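You operate a simulated robot arm through the tools that you are given. There is no shell and no other tool. Be economical: measure what you need, move in short steps, check, and stop when the job is done.

Carry out the task below with a simulated robot arm. There is one attempt and no reset: what you move stays moved.

Task
Pull the table drawer open.

It is judged by the outcome, as a careful person would: the job done as asked, and still so three seconds after it is handed in. It fails if anything else is knocked over, pushed out of place, dropped, spilled or broken.

Robot
A 6-joint arm with a two-finger parallel gripper on a trunk, on a base that drives. Base frame: it is fixed to the floor where the robot stands at the start and does not move with it; the origin is under the middle of the robot, x ahead of it, y to its left, z up. Units: mm, degrees, N and s.
With the tool pointing down near the work surface it reaches from about 440 to 860 mm from the robot's upright axis, wherever it stands. Its first joint turns from -115.0 to 115.0 degrees. Places, roughly: table drawer [800, -100, 700]. Payload 4.2 kg.
The TCP is the grasp point between the finger pads, 23 mm short of the fingertips. In the tool frame z runs along the fingers and y along their closing line. The gripper opens to 94 mm. The fingers are 38 mm wide and 10 mm thick; the gripper's body (54 by 96 mm) begins 39 mm behind the TCP.
Orientation is that of the tool frame in the base frame, as [roll, pitch, yaw] about the fixed x, y, z axes, in that order (R = Rz(yaw) Ry(pitch) Rx(roll)). With the fingers straight down and closing along the base's y, the tool's x points along the base's -x, its y along +y and its z along -z.

Tools
- The arm moves only by the tool servo_tool. Its argument "plan" is one flat list of numbers, 7 for each row, row after row: the shift along the tool's x, y, z in m, then the turn, a rotation vector about the tool's x, y, z in degrees, then the opening, from 0 (shut) to 1 (fully open). In form: [dx, dy, dz, wx, wy, wz, gripper, dx, dy, dz, wx, wy, wz, gripper, ...]. A call has 1 to 10 rows; each row is the pose to reach, as a shift and turn from the pose commanded when the call began, along the tool's axes at that moment. A row lasts 0.2 s, in which the tool goes at most 50 mm and 8.6 degrees; a call with a longer step from one row to the next is refused whole, and so is a gripper value outside its range. A pose out of reach is approached as far as the arm can. The call stops where the force on the tool passes 40 N (or 10 N more than at its start, if that is more) or the arm is blocked; 0.2 s more then pass. The fingers move at their own pace (about 108 mm/s each) and stop on an object; they squeeze with about 39 N. The grip force told is the motor's: it shows also when the fingers shut on nothing. Time passes only in rows, and 0.2 s behind the last, so rows that repeat a pose let the fingers close. The reply holds the time, the measured pose of the TCP, the force on the tool along the base axes, the opening and the grip force, in the units named above and with some noise, and new pictures: "show" is both (left out), scene, wrist or none.
- Cameras (640 x 400 px; columns grow to the right, rows downward): "scene" is now at [225.2, 172.3, 1199.3]; the picture's right is [-0.28, -0.96, 0.00], its down [-0.73, 0.22, -0.65] and it looks along [0.62, -0.18, -0.76] (base axes); focal length 268 px, centre (320, 200). "wrist" rides on the gripper at [86, 16, -74] in the tool frame; the picture's right is [-0.18, 0.98, 0.00], its down [-0.58, -0.11, -0.81] and it looks along [-0.79, -0.15, 0.59] (tool axes); focal length 243 px, centre (320, 200). There is no depth. A picture from a camera that has moved, and an enlarged one, comes with that camera's place and axes in the base frame and with its lens.
- move_column(by): slides the trunk up (or, below 0, down) by that many mm; the arm and the scene camera ride with it, the base frame stays. It gives what a move gives, with no picture.
- steer(legs): drives the robot by 1 to 6 legs, each [ahead, turn to the left] in mm and degrees, along the robot's own axes; the way and the turn of a leg run together, so that a leg with both is an arc; at most 1500 mm and 180 degrees a leg. The arm and the cameras ride along, it lands a little off, and it stops where it bumps. It gives what a move gives, and a new picture of the scene camera.
- head_to(pan, tilt): turns the head with the scene camera to pan (to the left, within 80 degrees either way) and tilt (down, from -29 to 69), counted from straight ahead of the robot. It gives what a move gives, and a new picture of the scene camera.
- zoom(camera, box): a new picture of the part [left, top, right, bottom] of that camera's present view, enlarged. It takes no simulated time.
- hand_in(): hands the job in; it is judged then, once.

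Work in short steps. Places have to be worked out from the pictures, the camera data and where the tool is seen: move nearer, look again, correct. Check each grasp and each placing, and mend what went wrong. You have 120 turns and 170 pictures in all, those below and enlarged ones among them. Open the gripper and draw the arm clear of the work before you hand the job in, unless the task says otherwise; then end with one line.

The tools are called after "Request:" as name(argument=value, ...) on one line, values as JSON. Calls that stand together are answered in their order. servo_tool: Moves the arm, as the interface text tells. Its arguments: {"type":"object","properties":{"plan":{"type":"array"},"show":{"type":"string","enum":["both","scene","wrist","none"]}},"required":["plan"]} The other tools are called the same way: move_column (by) slides the trunk up or down; steer (legs) drives the base; head_to (pan, tilt) turns the head that bears the scene camera; zoom (camera, box) takes an enlarged picture of a part of a camera's view; hand_in () hands the job in.

At the start:

```text
clock: 0.0
tcp_pos: [575.5, 175.1, 876.7]
tool_rot: [180.0, 0.0, -180.0]
force: [-0.5, 0.3, 0.6]
gripper_width: 94.0
gripper_force: 0.1
trunk travel left (down, up): [-575.0, 415.0]
robot x, y, heading: [0.5, -2.8, 0.0]
head pan, tilt: [-16.5, 49.7]
```

scene: 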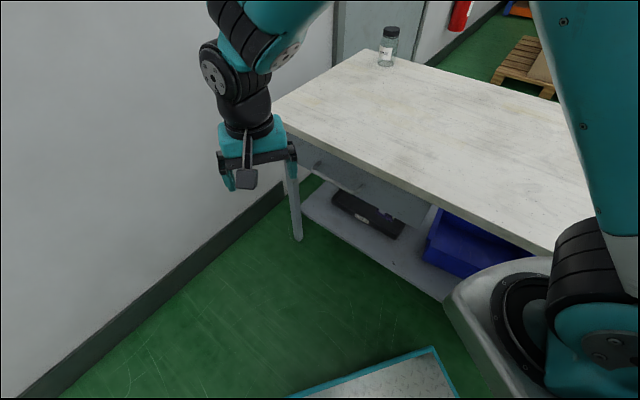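
wrist: 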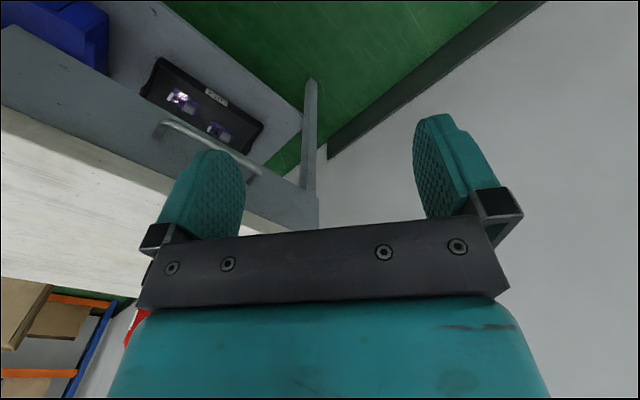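

The drawer front with a bar handle seems to be beneath the tabletop near the table's left corner. I zoom in to measure it.

Request:
zoom(camera="scene", box=[240, 100, 480, 250])

Request:
zoom(camera="wrist", box=[0, 20, 360, 245])

```text
2.67 times, centred on (360, 175) of scene
camera zoom: at [225.2, 172.3, 1199.3], right [-0.28, -0.96, 0.0], down [-0.73, 0.22, -0.65], along [0.62, -0.18, -0.76], focal length 713 px, centre (213, 267)
```

zoom: 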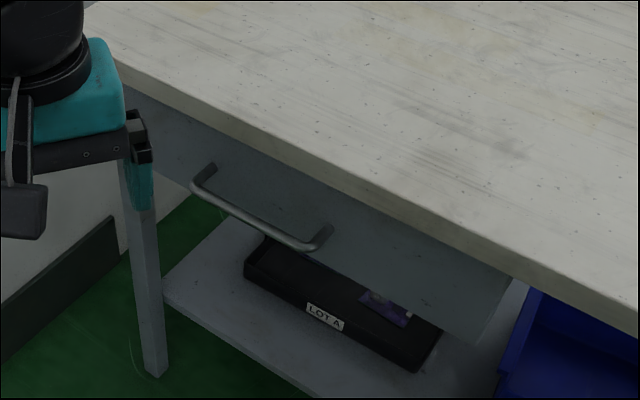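

```text
1.78 times, centred on (180, 132) of wrist
camera zoom: at [490.0, 191.1, 951.5], right [0.18, 0.98, 0.0], down [0.58, -0.11, 0.81], along [0.79, -0.15, -0.59], focal length 431 px, centre (569, 320)
```

zoom: 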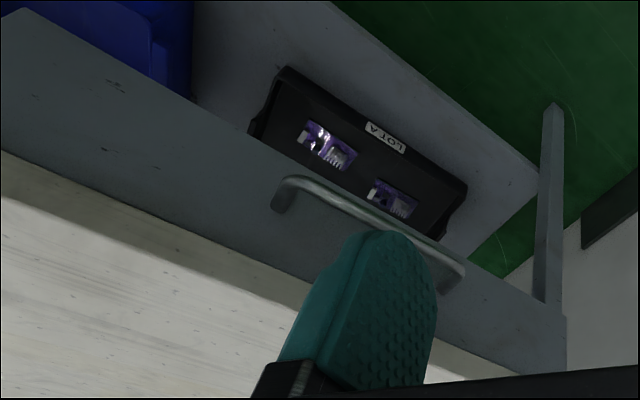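

The two views triangulate the handle bar from about (772, 32, 668) to (657, -62, 665). The drawer therefore pulls out along (-0.63, 0.77). First I yaw the tool so its x runs along the bar.

Request:
servo_tool(plan=[0, 0, 0, 0, 0, -8, 1, 0, 0, 0, 0, 0, -16, 1, 0, 0, 0, 0, 0, -24, 1, 0, 0, 0, 0, 0, -32, 1, 0, 0, 0, 0, 0, -39.3, 1], show="none")

```text
clock: 1.2
tcp_pos: [577.5, 175.4, 875.0]
tool_rot: [-179.9, -0.1, -140.5]
force: [0.3, 0.0, 0.2]
gripper_width: 93.9
gripper_force: 0.0
trunk travel left (down, up): [-575.0, 415.0]
robot x, y, heading: [-0.6, 3.6, -0.2]
head pan, tilt: [-16.5, 49.7]
```

Next I tilt the fingers forward toward the drawer by 60° about tool x.

Request:
servo_tool(plan=[0, 0.01, 0, 8, 0, 0, 1, 0, 0.02, 0, 16, 0, 0, 1, 0, 0.03, 0, 24, 0, 0, 1, 0, 0.03, 0, 32, 0, 0, 1, 0, 0.03, 0, 40, 0, 0, 1, 0, 0.03, 0, 48, 0, 0, 1, 0, 0.03, 0, 56, 0, 0, 1, 0, 0.03, 0, 60, 0, 0, 1])

```text
clock: 3.0
tcp_pos: [559.6, 198.4, 877.6]
tool_rot: [-119.9, 0.0, -140.7]
force: [-0.1, -0.1, -0.7]
gripper_width: 93.8
gripper_force: 0.0
trunk travel left (down, up): [-575.0, 415.0]
robot x, y, heading: [2.8, 1.1, 0.1]
head pan, tilt: [-16.5, 49.7]
camera scene: at [225.2, 172.2, 1199.3], right [-0.28, -0.96, 0.0], down [-0.73, 0.22, -0.65], along [0.62, -0.18, -0.76], focal length 268 px, centre (320, 200)
camera wrist: at [444.8, 199.4, 901.0], right [-0.17, 0.5, -0.85], down [0.04, 0.87, 0.5], along [0.98, 0.05, -0.17], focal length 243 px, centre (320, 200)
```

scene: 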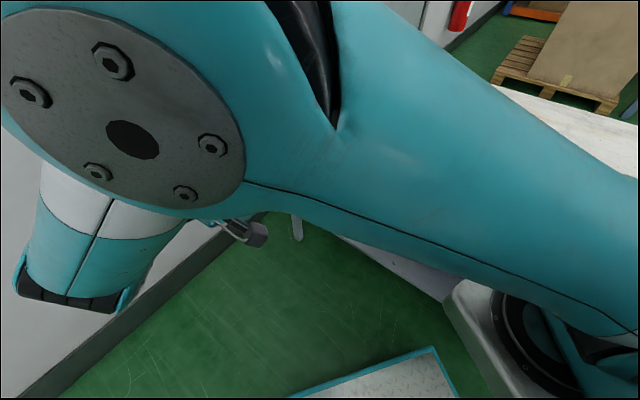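
wrist: 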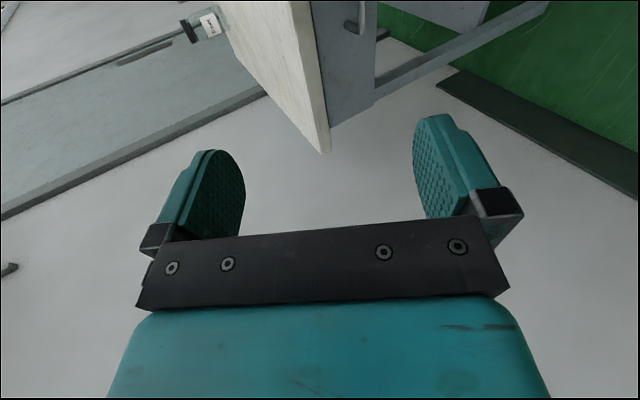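

The left end of the handle shows up in the wrist view where I predicted, so the estimate holds. I move toward a pre-grasp about 110 mm back from the bar centre.

Request:
servo_tool(plan=[0.003, 0.009, 0.037, 0, 0, 0, 1, 0.005, 0.017, 0.074, 0, 0, 0, 1, 0.008, 0.026, 0.111, 0, 0, 0, 1, 0.01, 0.034, 0.148, 0, 0, 0, 1, 0.013, 0.043, 0.185, 0, 0, 0, 1, 0.015, 0.052, 0.222, 0, 0, 0, 1])

```text
clock: 4.4
tcp_pos: [649.2, 62.1, 723.2]
tool_rot: [-120.0, 0.1, -140.6]
force: [-0.6, -0.9, 0.5]
gripper_width: 94.1
gripper_force: 0.0
trunk travel left (down, up): [-575.0, 415.0]
robot x, y, heading: [-0.3, -6.3, 0.3]
head pan, tilt: [-16.5, 49.7]
camera scene: at [224.9, 172.4, 1199.4], right [-0.28, -0.96, 0.0], down [-0.73, 0.22, -0.65], along [0.62, -0.18, -0.76], focal length 268 px, centre (320, 200)
camera wrist: at [535.7, 62.8, 746.9], right [-0.17, 0.5, -0.85], down [0.04, 0.87, 0.5], along [0.98, 0.05, -0.17], focal length 243 px, centre (320, 200)
```

scene: 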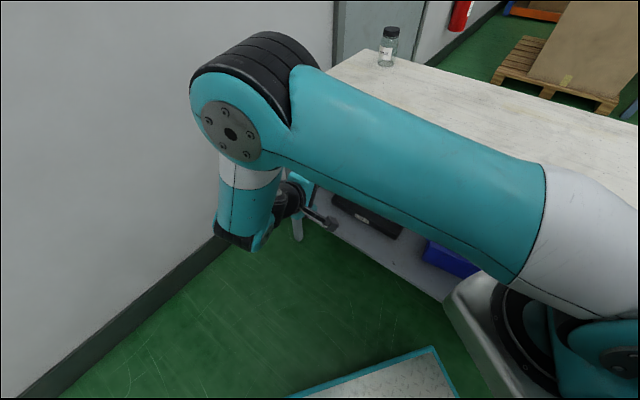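
wrist: 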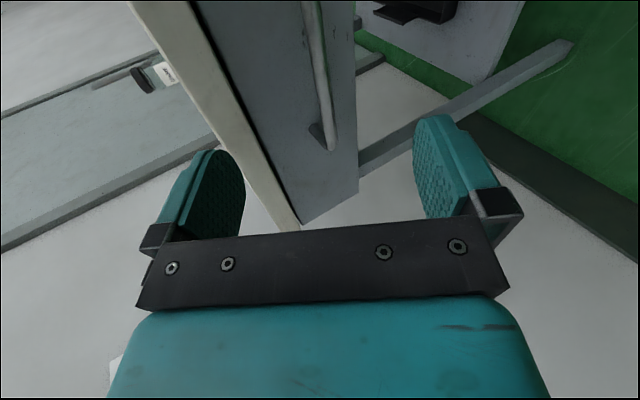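

The bar matches my estimate again. The inner finger might touch the panel at this tilt, so I level the tool to about 10° below horizontal, lower it and narrow the opening.

Request:
servo_tool(plan=[0, 0.011, 0.007, 7, 0, 0, 0.8, -0.001, 0.022, 0.014, 14, 0, 0, 0.65, -0.002, 0.032, 0.022, 20, 0, 0, 0.6, -0.002, 0.032, 0.022, 20, 0, 0, 0.6])

```text
clock: 5.4
tcp_pos: [654.6, 59.1, 682.2]
tool_rot: [-99.9, 0.0, -140.7]
force: [-0.7, -0.3, -0.9]
gripper_width: 56.5
gripper_force: 0.1
trunk travel left (down, up): [-575.0, 415.0]
robot x, y, heading: [2.2, -0.7, -0.1]
head pan, tilt: [-16.5, 49.7]
camera scene: at [225.2, 172.3, 1199.3], right [-0.28, -0.96, 0.0], down [-0.73, 0.22, -0.65], along [0.62, -0.18, -0.76], focal length 268 px, centre (320, 200)
camera wrist: at [538.9, 62.0, 680.2], right [0.04, 0.25, -0.97], down [-0.04, 0.97, 0.25], along [1.0, 0.03, 0.04], focal length 243 px, centre (320, 200)
```

scene: 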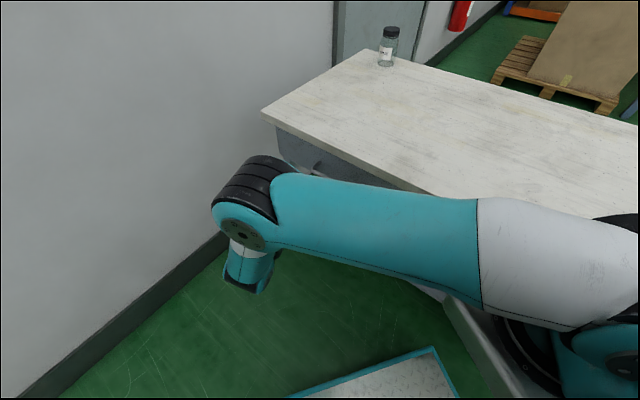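
wrist: 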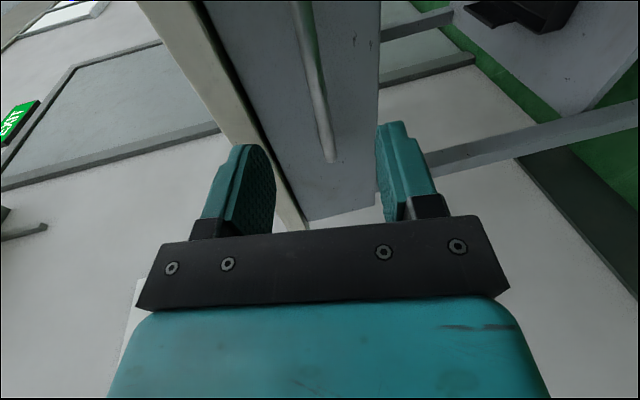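

The pose is good, and the forearm stays well in front of the table. I advance 65 mm toward the bar.

Request:
servo_tool(plan=[0, 0, 0.025, 0, 0, 0, 0.6, 0, -0.001, 0.045, 0, 0, 0, 0.6, 0, -0.002, 0.065, 0, 0, 0, 0.6], show="wrist")

```text
clock: 6.2
tcp_pos: [694.7, 9.9, 671.2]
tool_rot: [-99.9, -0.1, -140.6]
force: [0.1, 0.2, 0.5]
gripper_width: 56.3
gripper_force: 0.1
trunk travel left (down, up): [-575.0, 415.0]
robot x, y, heading: [1.0, 3.3, 0.1]
head pan, tilt: [-16.5, 49.7]
camera wrist: at [577.9, 14.0, 669.8], right [0.03, 0.25, -0.97], down [-0.04, 0.97, 0.25], along [1.0, 0.03, 0.04], focal length 243 px, centre (320, 200)
```

wrist: 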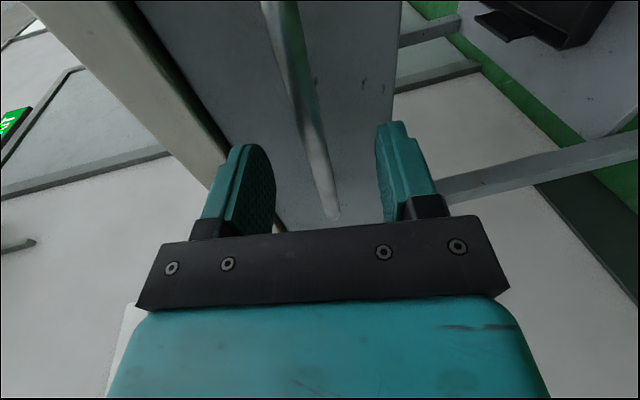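

The bar sits between the fingers. I advance another 26 mm and close.

Request:
servo_tool(plan=[0, 0, 0.014, 0, 0, 0, 0.6, 0, 0, 0.027, 0, 0, 0, 0.6, 0, 0, 0.027, 0, 0, 0, 0.3, 0, 0, 0.027, 0, 0, 0, 0, 0, 0, 0.027, 0, 0, 0, 0, 0, 0, 0.027, 0, 0, 0, 0], show="wrist")

```text
clock: 7.6
tcp_pos: [713.1, -11.7, 669.4]
tool_rot: [-99.9, 0.2, -140.6]
force: [-0.3, -2.2, 15.3]
gripper_width: 11.8
gripper_force: 45.0
trunk travel left (down, up): [-575.0, 415.0]
robot x, y, heading: [1.9, -4.7, 0.3]
head pan, tilt: [-16.5, 49.7]
camera wrist: at [596.8, -7.2, 666.3], right [0.04, 0.25, -0.97], down [-0.04, 0.97, 0.25], along [1.0, 0.03, 0.05], focal length 243 px, centre (320, 200)
```

wrist: 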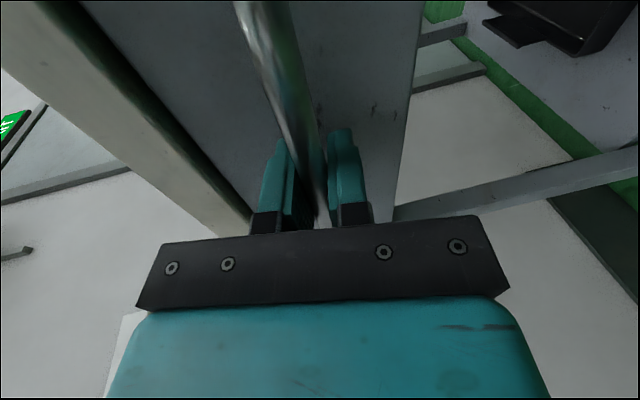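

The bar is gripped (11.8 mm, 45 N). I pull straight outward slowly, 60 mm first.

Request:
servo_tool(plan=[0, 0.0, -0.01, 0, 0, 0, 0, 0, 0.0015, -0.02, 0, 0, 0, 0, 0, 0.003, -0.03, 0, 0, 0, 0, 0, 0.005, -0.04, 0, 0, 0, 0, 0, 0.0065, -0.05, 0, 0, 0, 0, 0, 0.008, -0.06, 0, 0, 0, 0])

```text
clock: 9.0
tcp_pos: [675.3, 39.0, 669.3]
tool_rot: [-100.1, 0.3, -140.3]
force: [27.5, 21.0, 3.2]
gripper_width: 12.0
gripper_force: 45.0
trunk travel left (down, up): [-575.0, 415.0]
robot x, y, heading: [1.0, -0.1, 0.0]
head pan, tilt: [-16.5, 49.7]
camera scene: at [225.7, 173.1, 1199.0], right [-0.28, -0.96, 0.0], down [-0.73, 0.22, -0.65], along [0.62, -0.18, -0.76], focal length 268 px, centre (320, 200)
camera wrist: at [559.7, 41.5, 666.4], right [0.03, 0.25, -0.97], down [-0.05, 0.97, 0.25], along [1.0, 0.04, 0.05], focal length 243 px, centre (320, 200)
```

scene: 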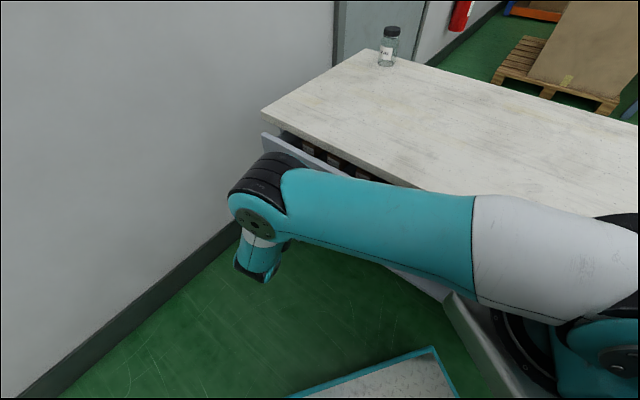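
wrist: 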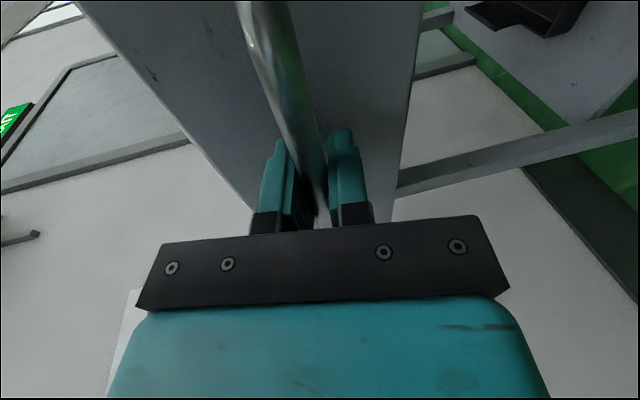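

The drawer slides, about 63 mm open so far. The side load shows the true axis is a bit more toward +y (about 126°), so I correct for that and pull 60 mm further.

Request:
servo_tool(plan=[-0.003, 0.001, -0.008, 0, 0, 0, 0, -0.0045, 0.0035, -0.02, 0, 0, 0, 0, -0.005, 0.005, -0.03, 0, 0, 0, 0, -0.0055, 0.007, -0.04, 0, 0, 0, 0, -0.006, 0.009, -0.05, 0, 0, 0, 0, -0.0065, 0.0105, -0.06, 0, 0, 0, 0], show="scene")

Request:
head_to(pan=-45, tilt=62)

```text
clock: 10.4
tcp_pos: [639.4, 86.3, 668.9]
tool_rot: [-100.1, -0.2, -140.7]
force: [-1.4, -1.8, -20.6]
gripper_width: 11.9
gripper_force: 44.6
trunk travel left (down, up): [-575.0, 415.0]
robot x, y, heading: [-3.5, -1.6, -0.0]
head pan, tilt: [-16.5, 49.7]
camera scene: at [225.7, 172.3, 1199.0], right [-0.28, -0.96, 0.0], down [-0.73, 0.22, -0.65], along [0.62, -0.18, -0.76], focal length 268 px, centre (320, 200)
```

scene: 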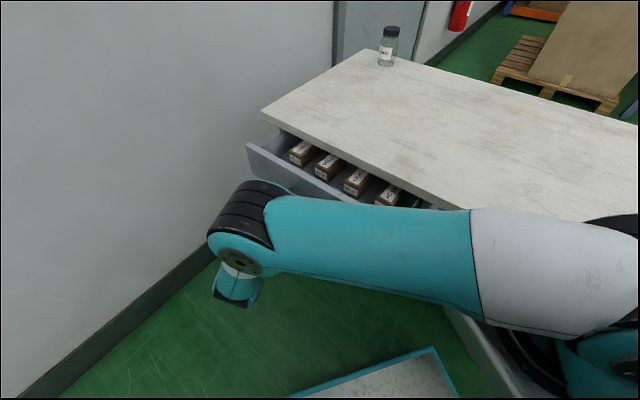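

```text
clock: 11.3
tcp_pos: [640.3, 86.2, 668.0]
tool_rot: [-100.0, -0.2, -140.7]
force: [-13.0, -6.4, -26.9]
gripper_width: 11.8
gripper_force: 44.7
trunk travel left (down, up): [-575.0, 415.0]
robot x, y, heading: [0.4, -1.4, -0.1]
head pan, tilt: [-45.0, 62.0]
camera scene: at [197.0, 148.6, 1183.8], right [-0.71, -0.71, 0.0], down [-0.62, 0.62, -0.47], along [0.33, -0.33, -0.88], focal length 268 px, centre (320, 200)
```

scene: 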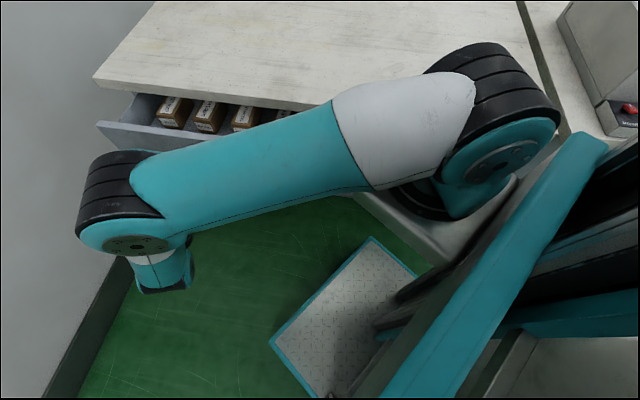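

The drawer is about 123 mm open, the boxes inside are undisturbed, and there is room beside the robot. The reading of -27 N in z means the tool is slightly high, so I ease it down 3 mm and keep pulling.

Request:
servo_tool(plan=[0, 0.003, 0, 0, 0, 0, 0, -0.0005, 0.005, -0.01, 0, 0, 0, 0, -0.001, 0.0065, -0.02, 0, 0, 0, 0, -0.0015, 0.008, -0.03, 0, 0, 0, 0, -0.002, 0.01, -0.04, 0, 0, 0, 0, -0.0025, 0.0115, -0.05, 0, 0, 0, 0, -0.003, 0.0135, -0.06, 0, 0, 0, 0, -0.0035, 0.015, -0.07, 0, 0, 0, 0, -0.004, 0.017, -0.08, 0, 0, 0, 0])

```text
clock: 13.3
tcp_pos: [582.4, 134.5, 669.1]
tool_rot: [-100.8, 0.0, -140.1]
force: [26.9, 17.4, -18.7]
gripper_width: 11.9
gripper_force: 45.0
out of reach, approached as far as the arm can: row 4, 5, 6, 7, 8, 9
trunk travel left (down, up): [-575.0, 415.0]
robot x, y, heading: [1.3, -2.6, 0.3]
head pan, tilt: [-45.0, 62.0]
camera scene: at [197.7, 149.4, 1183.4], right [-0.71, -0.71, 0.0], down [-0.62, 0.62, -0.47], along [0.33, -0.33, -0.88], focal length 268 px, centre (320, 200)
camera wrist: at [467.0, 135.9, 668.1], right [0.02, 0.26, -0.97], down [-0.05, 0.96, 0.26], along [1.0, 0.04, 0.03], focal length 243 px, centre (320, 200)
```

scene: 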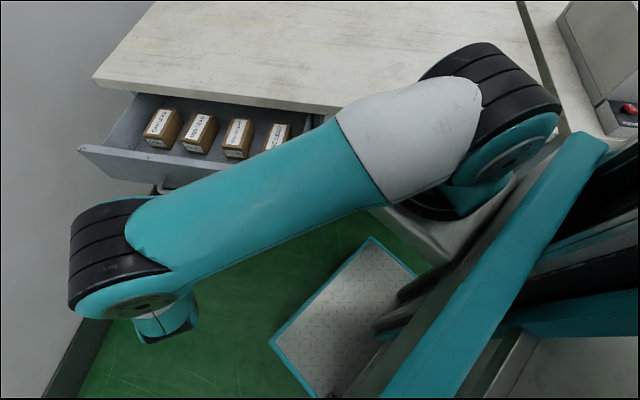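
wrist: 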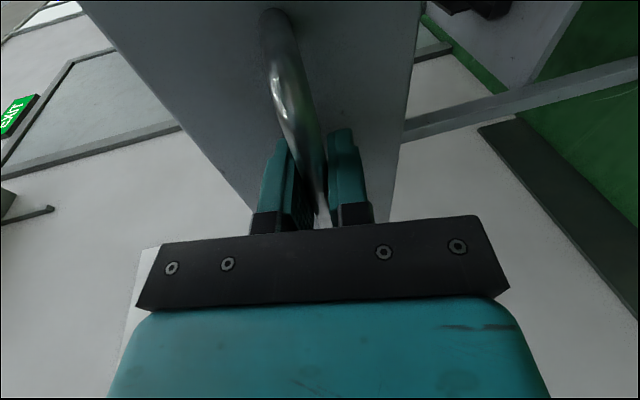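

The drawer is about 195 mm open, the arm is at its reach limit in this pose, and the contents are still upright. I release the bar in place first.

Request:
servo_tool(plan=[0, 0, 0, 0, 0, 0, 0.3, 0, 0, 0, 0, 0, 0, 0.6, 0, 0, 0, 0, 0, 0, 0.6], show="wrist")

```text
clock: 14.1
tcp_pos: [581.8, 133.0, 671.3]
tool_rot: [-100.8, 0.0, -140.5]
force: [-0.2, 0.1, -0.1]
gripper_width: 56.5
gripper_force: 0.0
trunk travel left (down, up): [-575.0, 415.0]
robot x, y, heading: [-0.3, 1.6, -0.1]
head pan, tilt: [-45.0, 62.0]
camera wrist: at [466.0, 135.6, 669.7], right [0.02, 0.26, -0.97], down [-0.04, 0.97, 0.26], along [1.0, 0.04, 0.04], focal length 243 px, centre (320, 200)
```

wrist: 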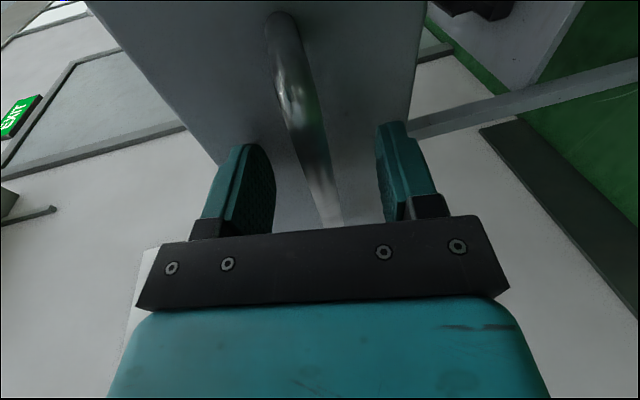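

Released cleanly with no load. I withdraw by swinging left about the robot's axis, which stays in reach and moves the fingers straight off the bar.

Request:
servo_tool(plan=[-0.009, 0.003, -0.018, 0, -2, -0.35, 0.6, -0.018, 0.006, -0.036, 0, -3.9, -0.7, 0.6, -0.027, 0.009, -0.055, 0, -5.9, -1.0, 0.6, -0.037, 0.0126, -0.073, 0, -7.9, -1.4, 0.6])

```text
clock: 15.1
tcp_pos: [555.8, 182.0, 678.0]
tool_rot: [-101.2, 0.1, -132.1]
force: [-0.4, 0.1, -0.8]
gripper_width: 56.5
gripper_force: 0.1
out of reach, approached as far as the arm can: row 1, 2, 3, 4
trunk travel left (down, up): [-575.0, 415.0]
robot x, y, heading: [-3.1, 0.3, -0.1]
head pan, tilt: [-45.0, 62.0]
camera scene: at [196.6, 148.9, 1184.0], right [-0.71, -0.71, 0.0], down [-0.62, 0.62, -0.47], along [0.33, -0.33, -0.88], focal length 268 px, centre (320, 200)
camera wrist: at [439.9, 168.2, 676.4], right [-0.02, 0.27, -0.96], down [-0.18, 0.95, 0.26], along [0.98, 0.18, 0.03], focal length 243 px, centre (320, 200)
```

scene: 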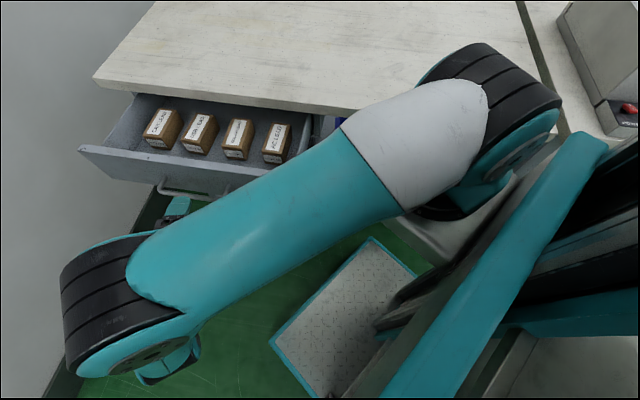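
wrist: 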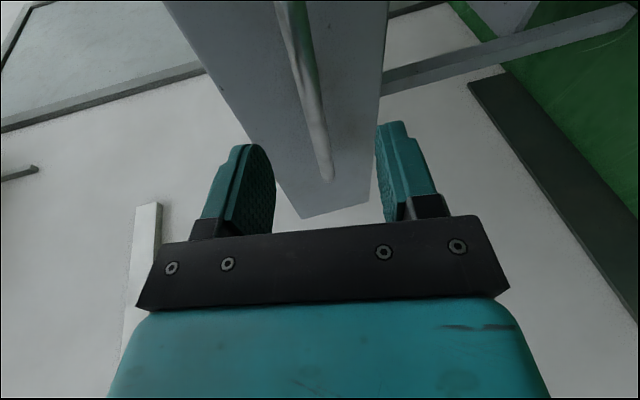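

The drawer stayed open and the fingertips are about 30 mm in front of the bar. I move further to the left, then raise the trunk to clear the work.

Request:
servo_tool(plan=[-0.017, 0.002, -0.01, 0, -2, -0.35, 0.6, -0.034, 0.004, -0.02, 0, -3.9, -0.7, 0.6, -0.051, 0.006, -0.032, 0, -5.9, -1.0, 0.6], show="wrist")

Request:
move_column(by=200)

Request:
head_to(pan=-30, tilt=50)

```text
clock: 15.9
tcp_pos: [562.7, 209.4, 680.4]
tool_rot: [-101.3, 0.1, -126.1]
force: [0.5, 1.2, -0.1]
gripper_width: 56.5
gripper_force: 0.1
out of reach, approached as far as the arm can: row 1, 2, 3
trunk travel left (down, up): [-575.0, 415.0]
robot x, y, heading: [-4.0, 0.3, -0.1]
head pan, tilt: [-45.0, 62.0]
camera wrist: at [449.3, 183.5, 678.7], right [-0.05, 0.27, -0.96], down [-0.28, 0.92, 0.27], along [0.96, 0.28, 0.03], focal length 243 px, centre (320, 200)
```

wrist: 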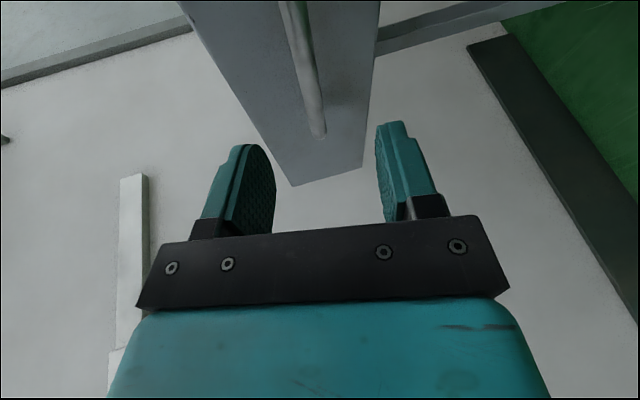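

```text
clock: 18.1
tcp_pos: [562.8, 210.2, 877.7]
tool_rot: [-101.4, 0.1, -126.1]
force: [0.3, 0.5, 0.8]
gripper_width: 56.6
gripper_force: 0.1
trunk travel left (down, up): [-775.0, 215.0]
robot x, y, heading: [0.5, -0.6, -0.3]
head pan, tilt: [-45.0, 62.0]
```

```text
clock: 18.9
tcp_pos: [562.1, 207.9, 878.6]
tool_rot: [-101.4, 0.2, -126.1]
force: [-0.3, -0.4, -0.7]
gripper_width: 56.6
gripper_force: 0.0
trunk travel left (down, up): [-775.0, 215.0]
robot x, y, heading: [0.8, -4.5, -0.3]
head pan, tilt: [-30.0, 50.0]
camera scene: at [217.7, 155.9, 1398.8], right [-0.5, -0.87, 0.0], down [-0.66, 0.38, -0.64], along [0.56, -0.32, -0.77], focal length 268 px, centre (320, 200)
```

scene: 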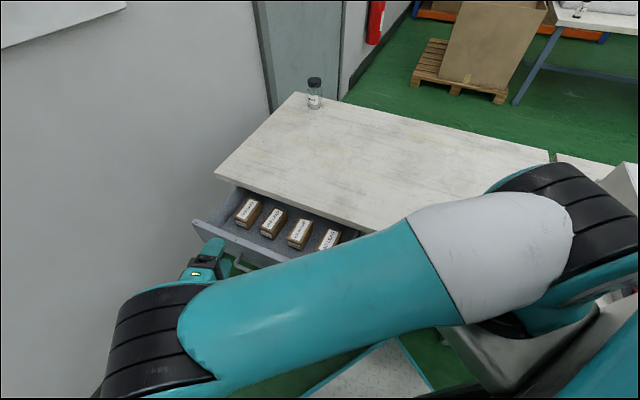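

The drawer is still well open, the boxes and jar are in place, and the arm is clear. I open the gripper fully.

Request:
servo_tool(plan=[0, 0, 0, 0, 0, 0, 1, 0, 0, 0, 0, 0, 0, 1], show="none")

```text
clock: 19.5
tcp_pos: [562.7, 208.3, 878.3]
tool_rot: [-101.4, 0.1, -126.0]
force: [-0.9, 0.0, 0.1]
gripper_width: 94.0
gripper_force: 0.0
trunk travel left (down, up): [-775.0, 215.0]
robot x, y, heading: [1.2, -0.6, 0.3]
head pan, tilt: [-30.0, 50.0]
```

The drawer is open and the arm is clear, so I hand in the job.

Request:
hand_in()

```text
The job is handed in.
```

I pulled the table drawer about 190 mm open. The boxes in it and the jar on the table stayed in place, and the gripper is open and clear of the work.
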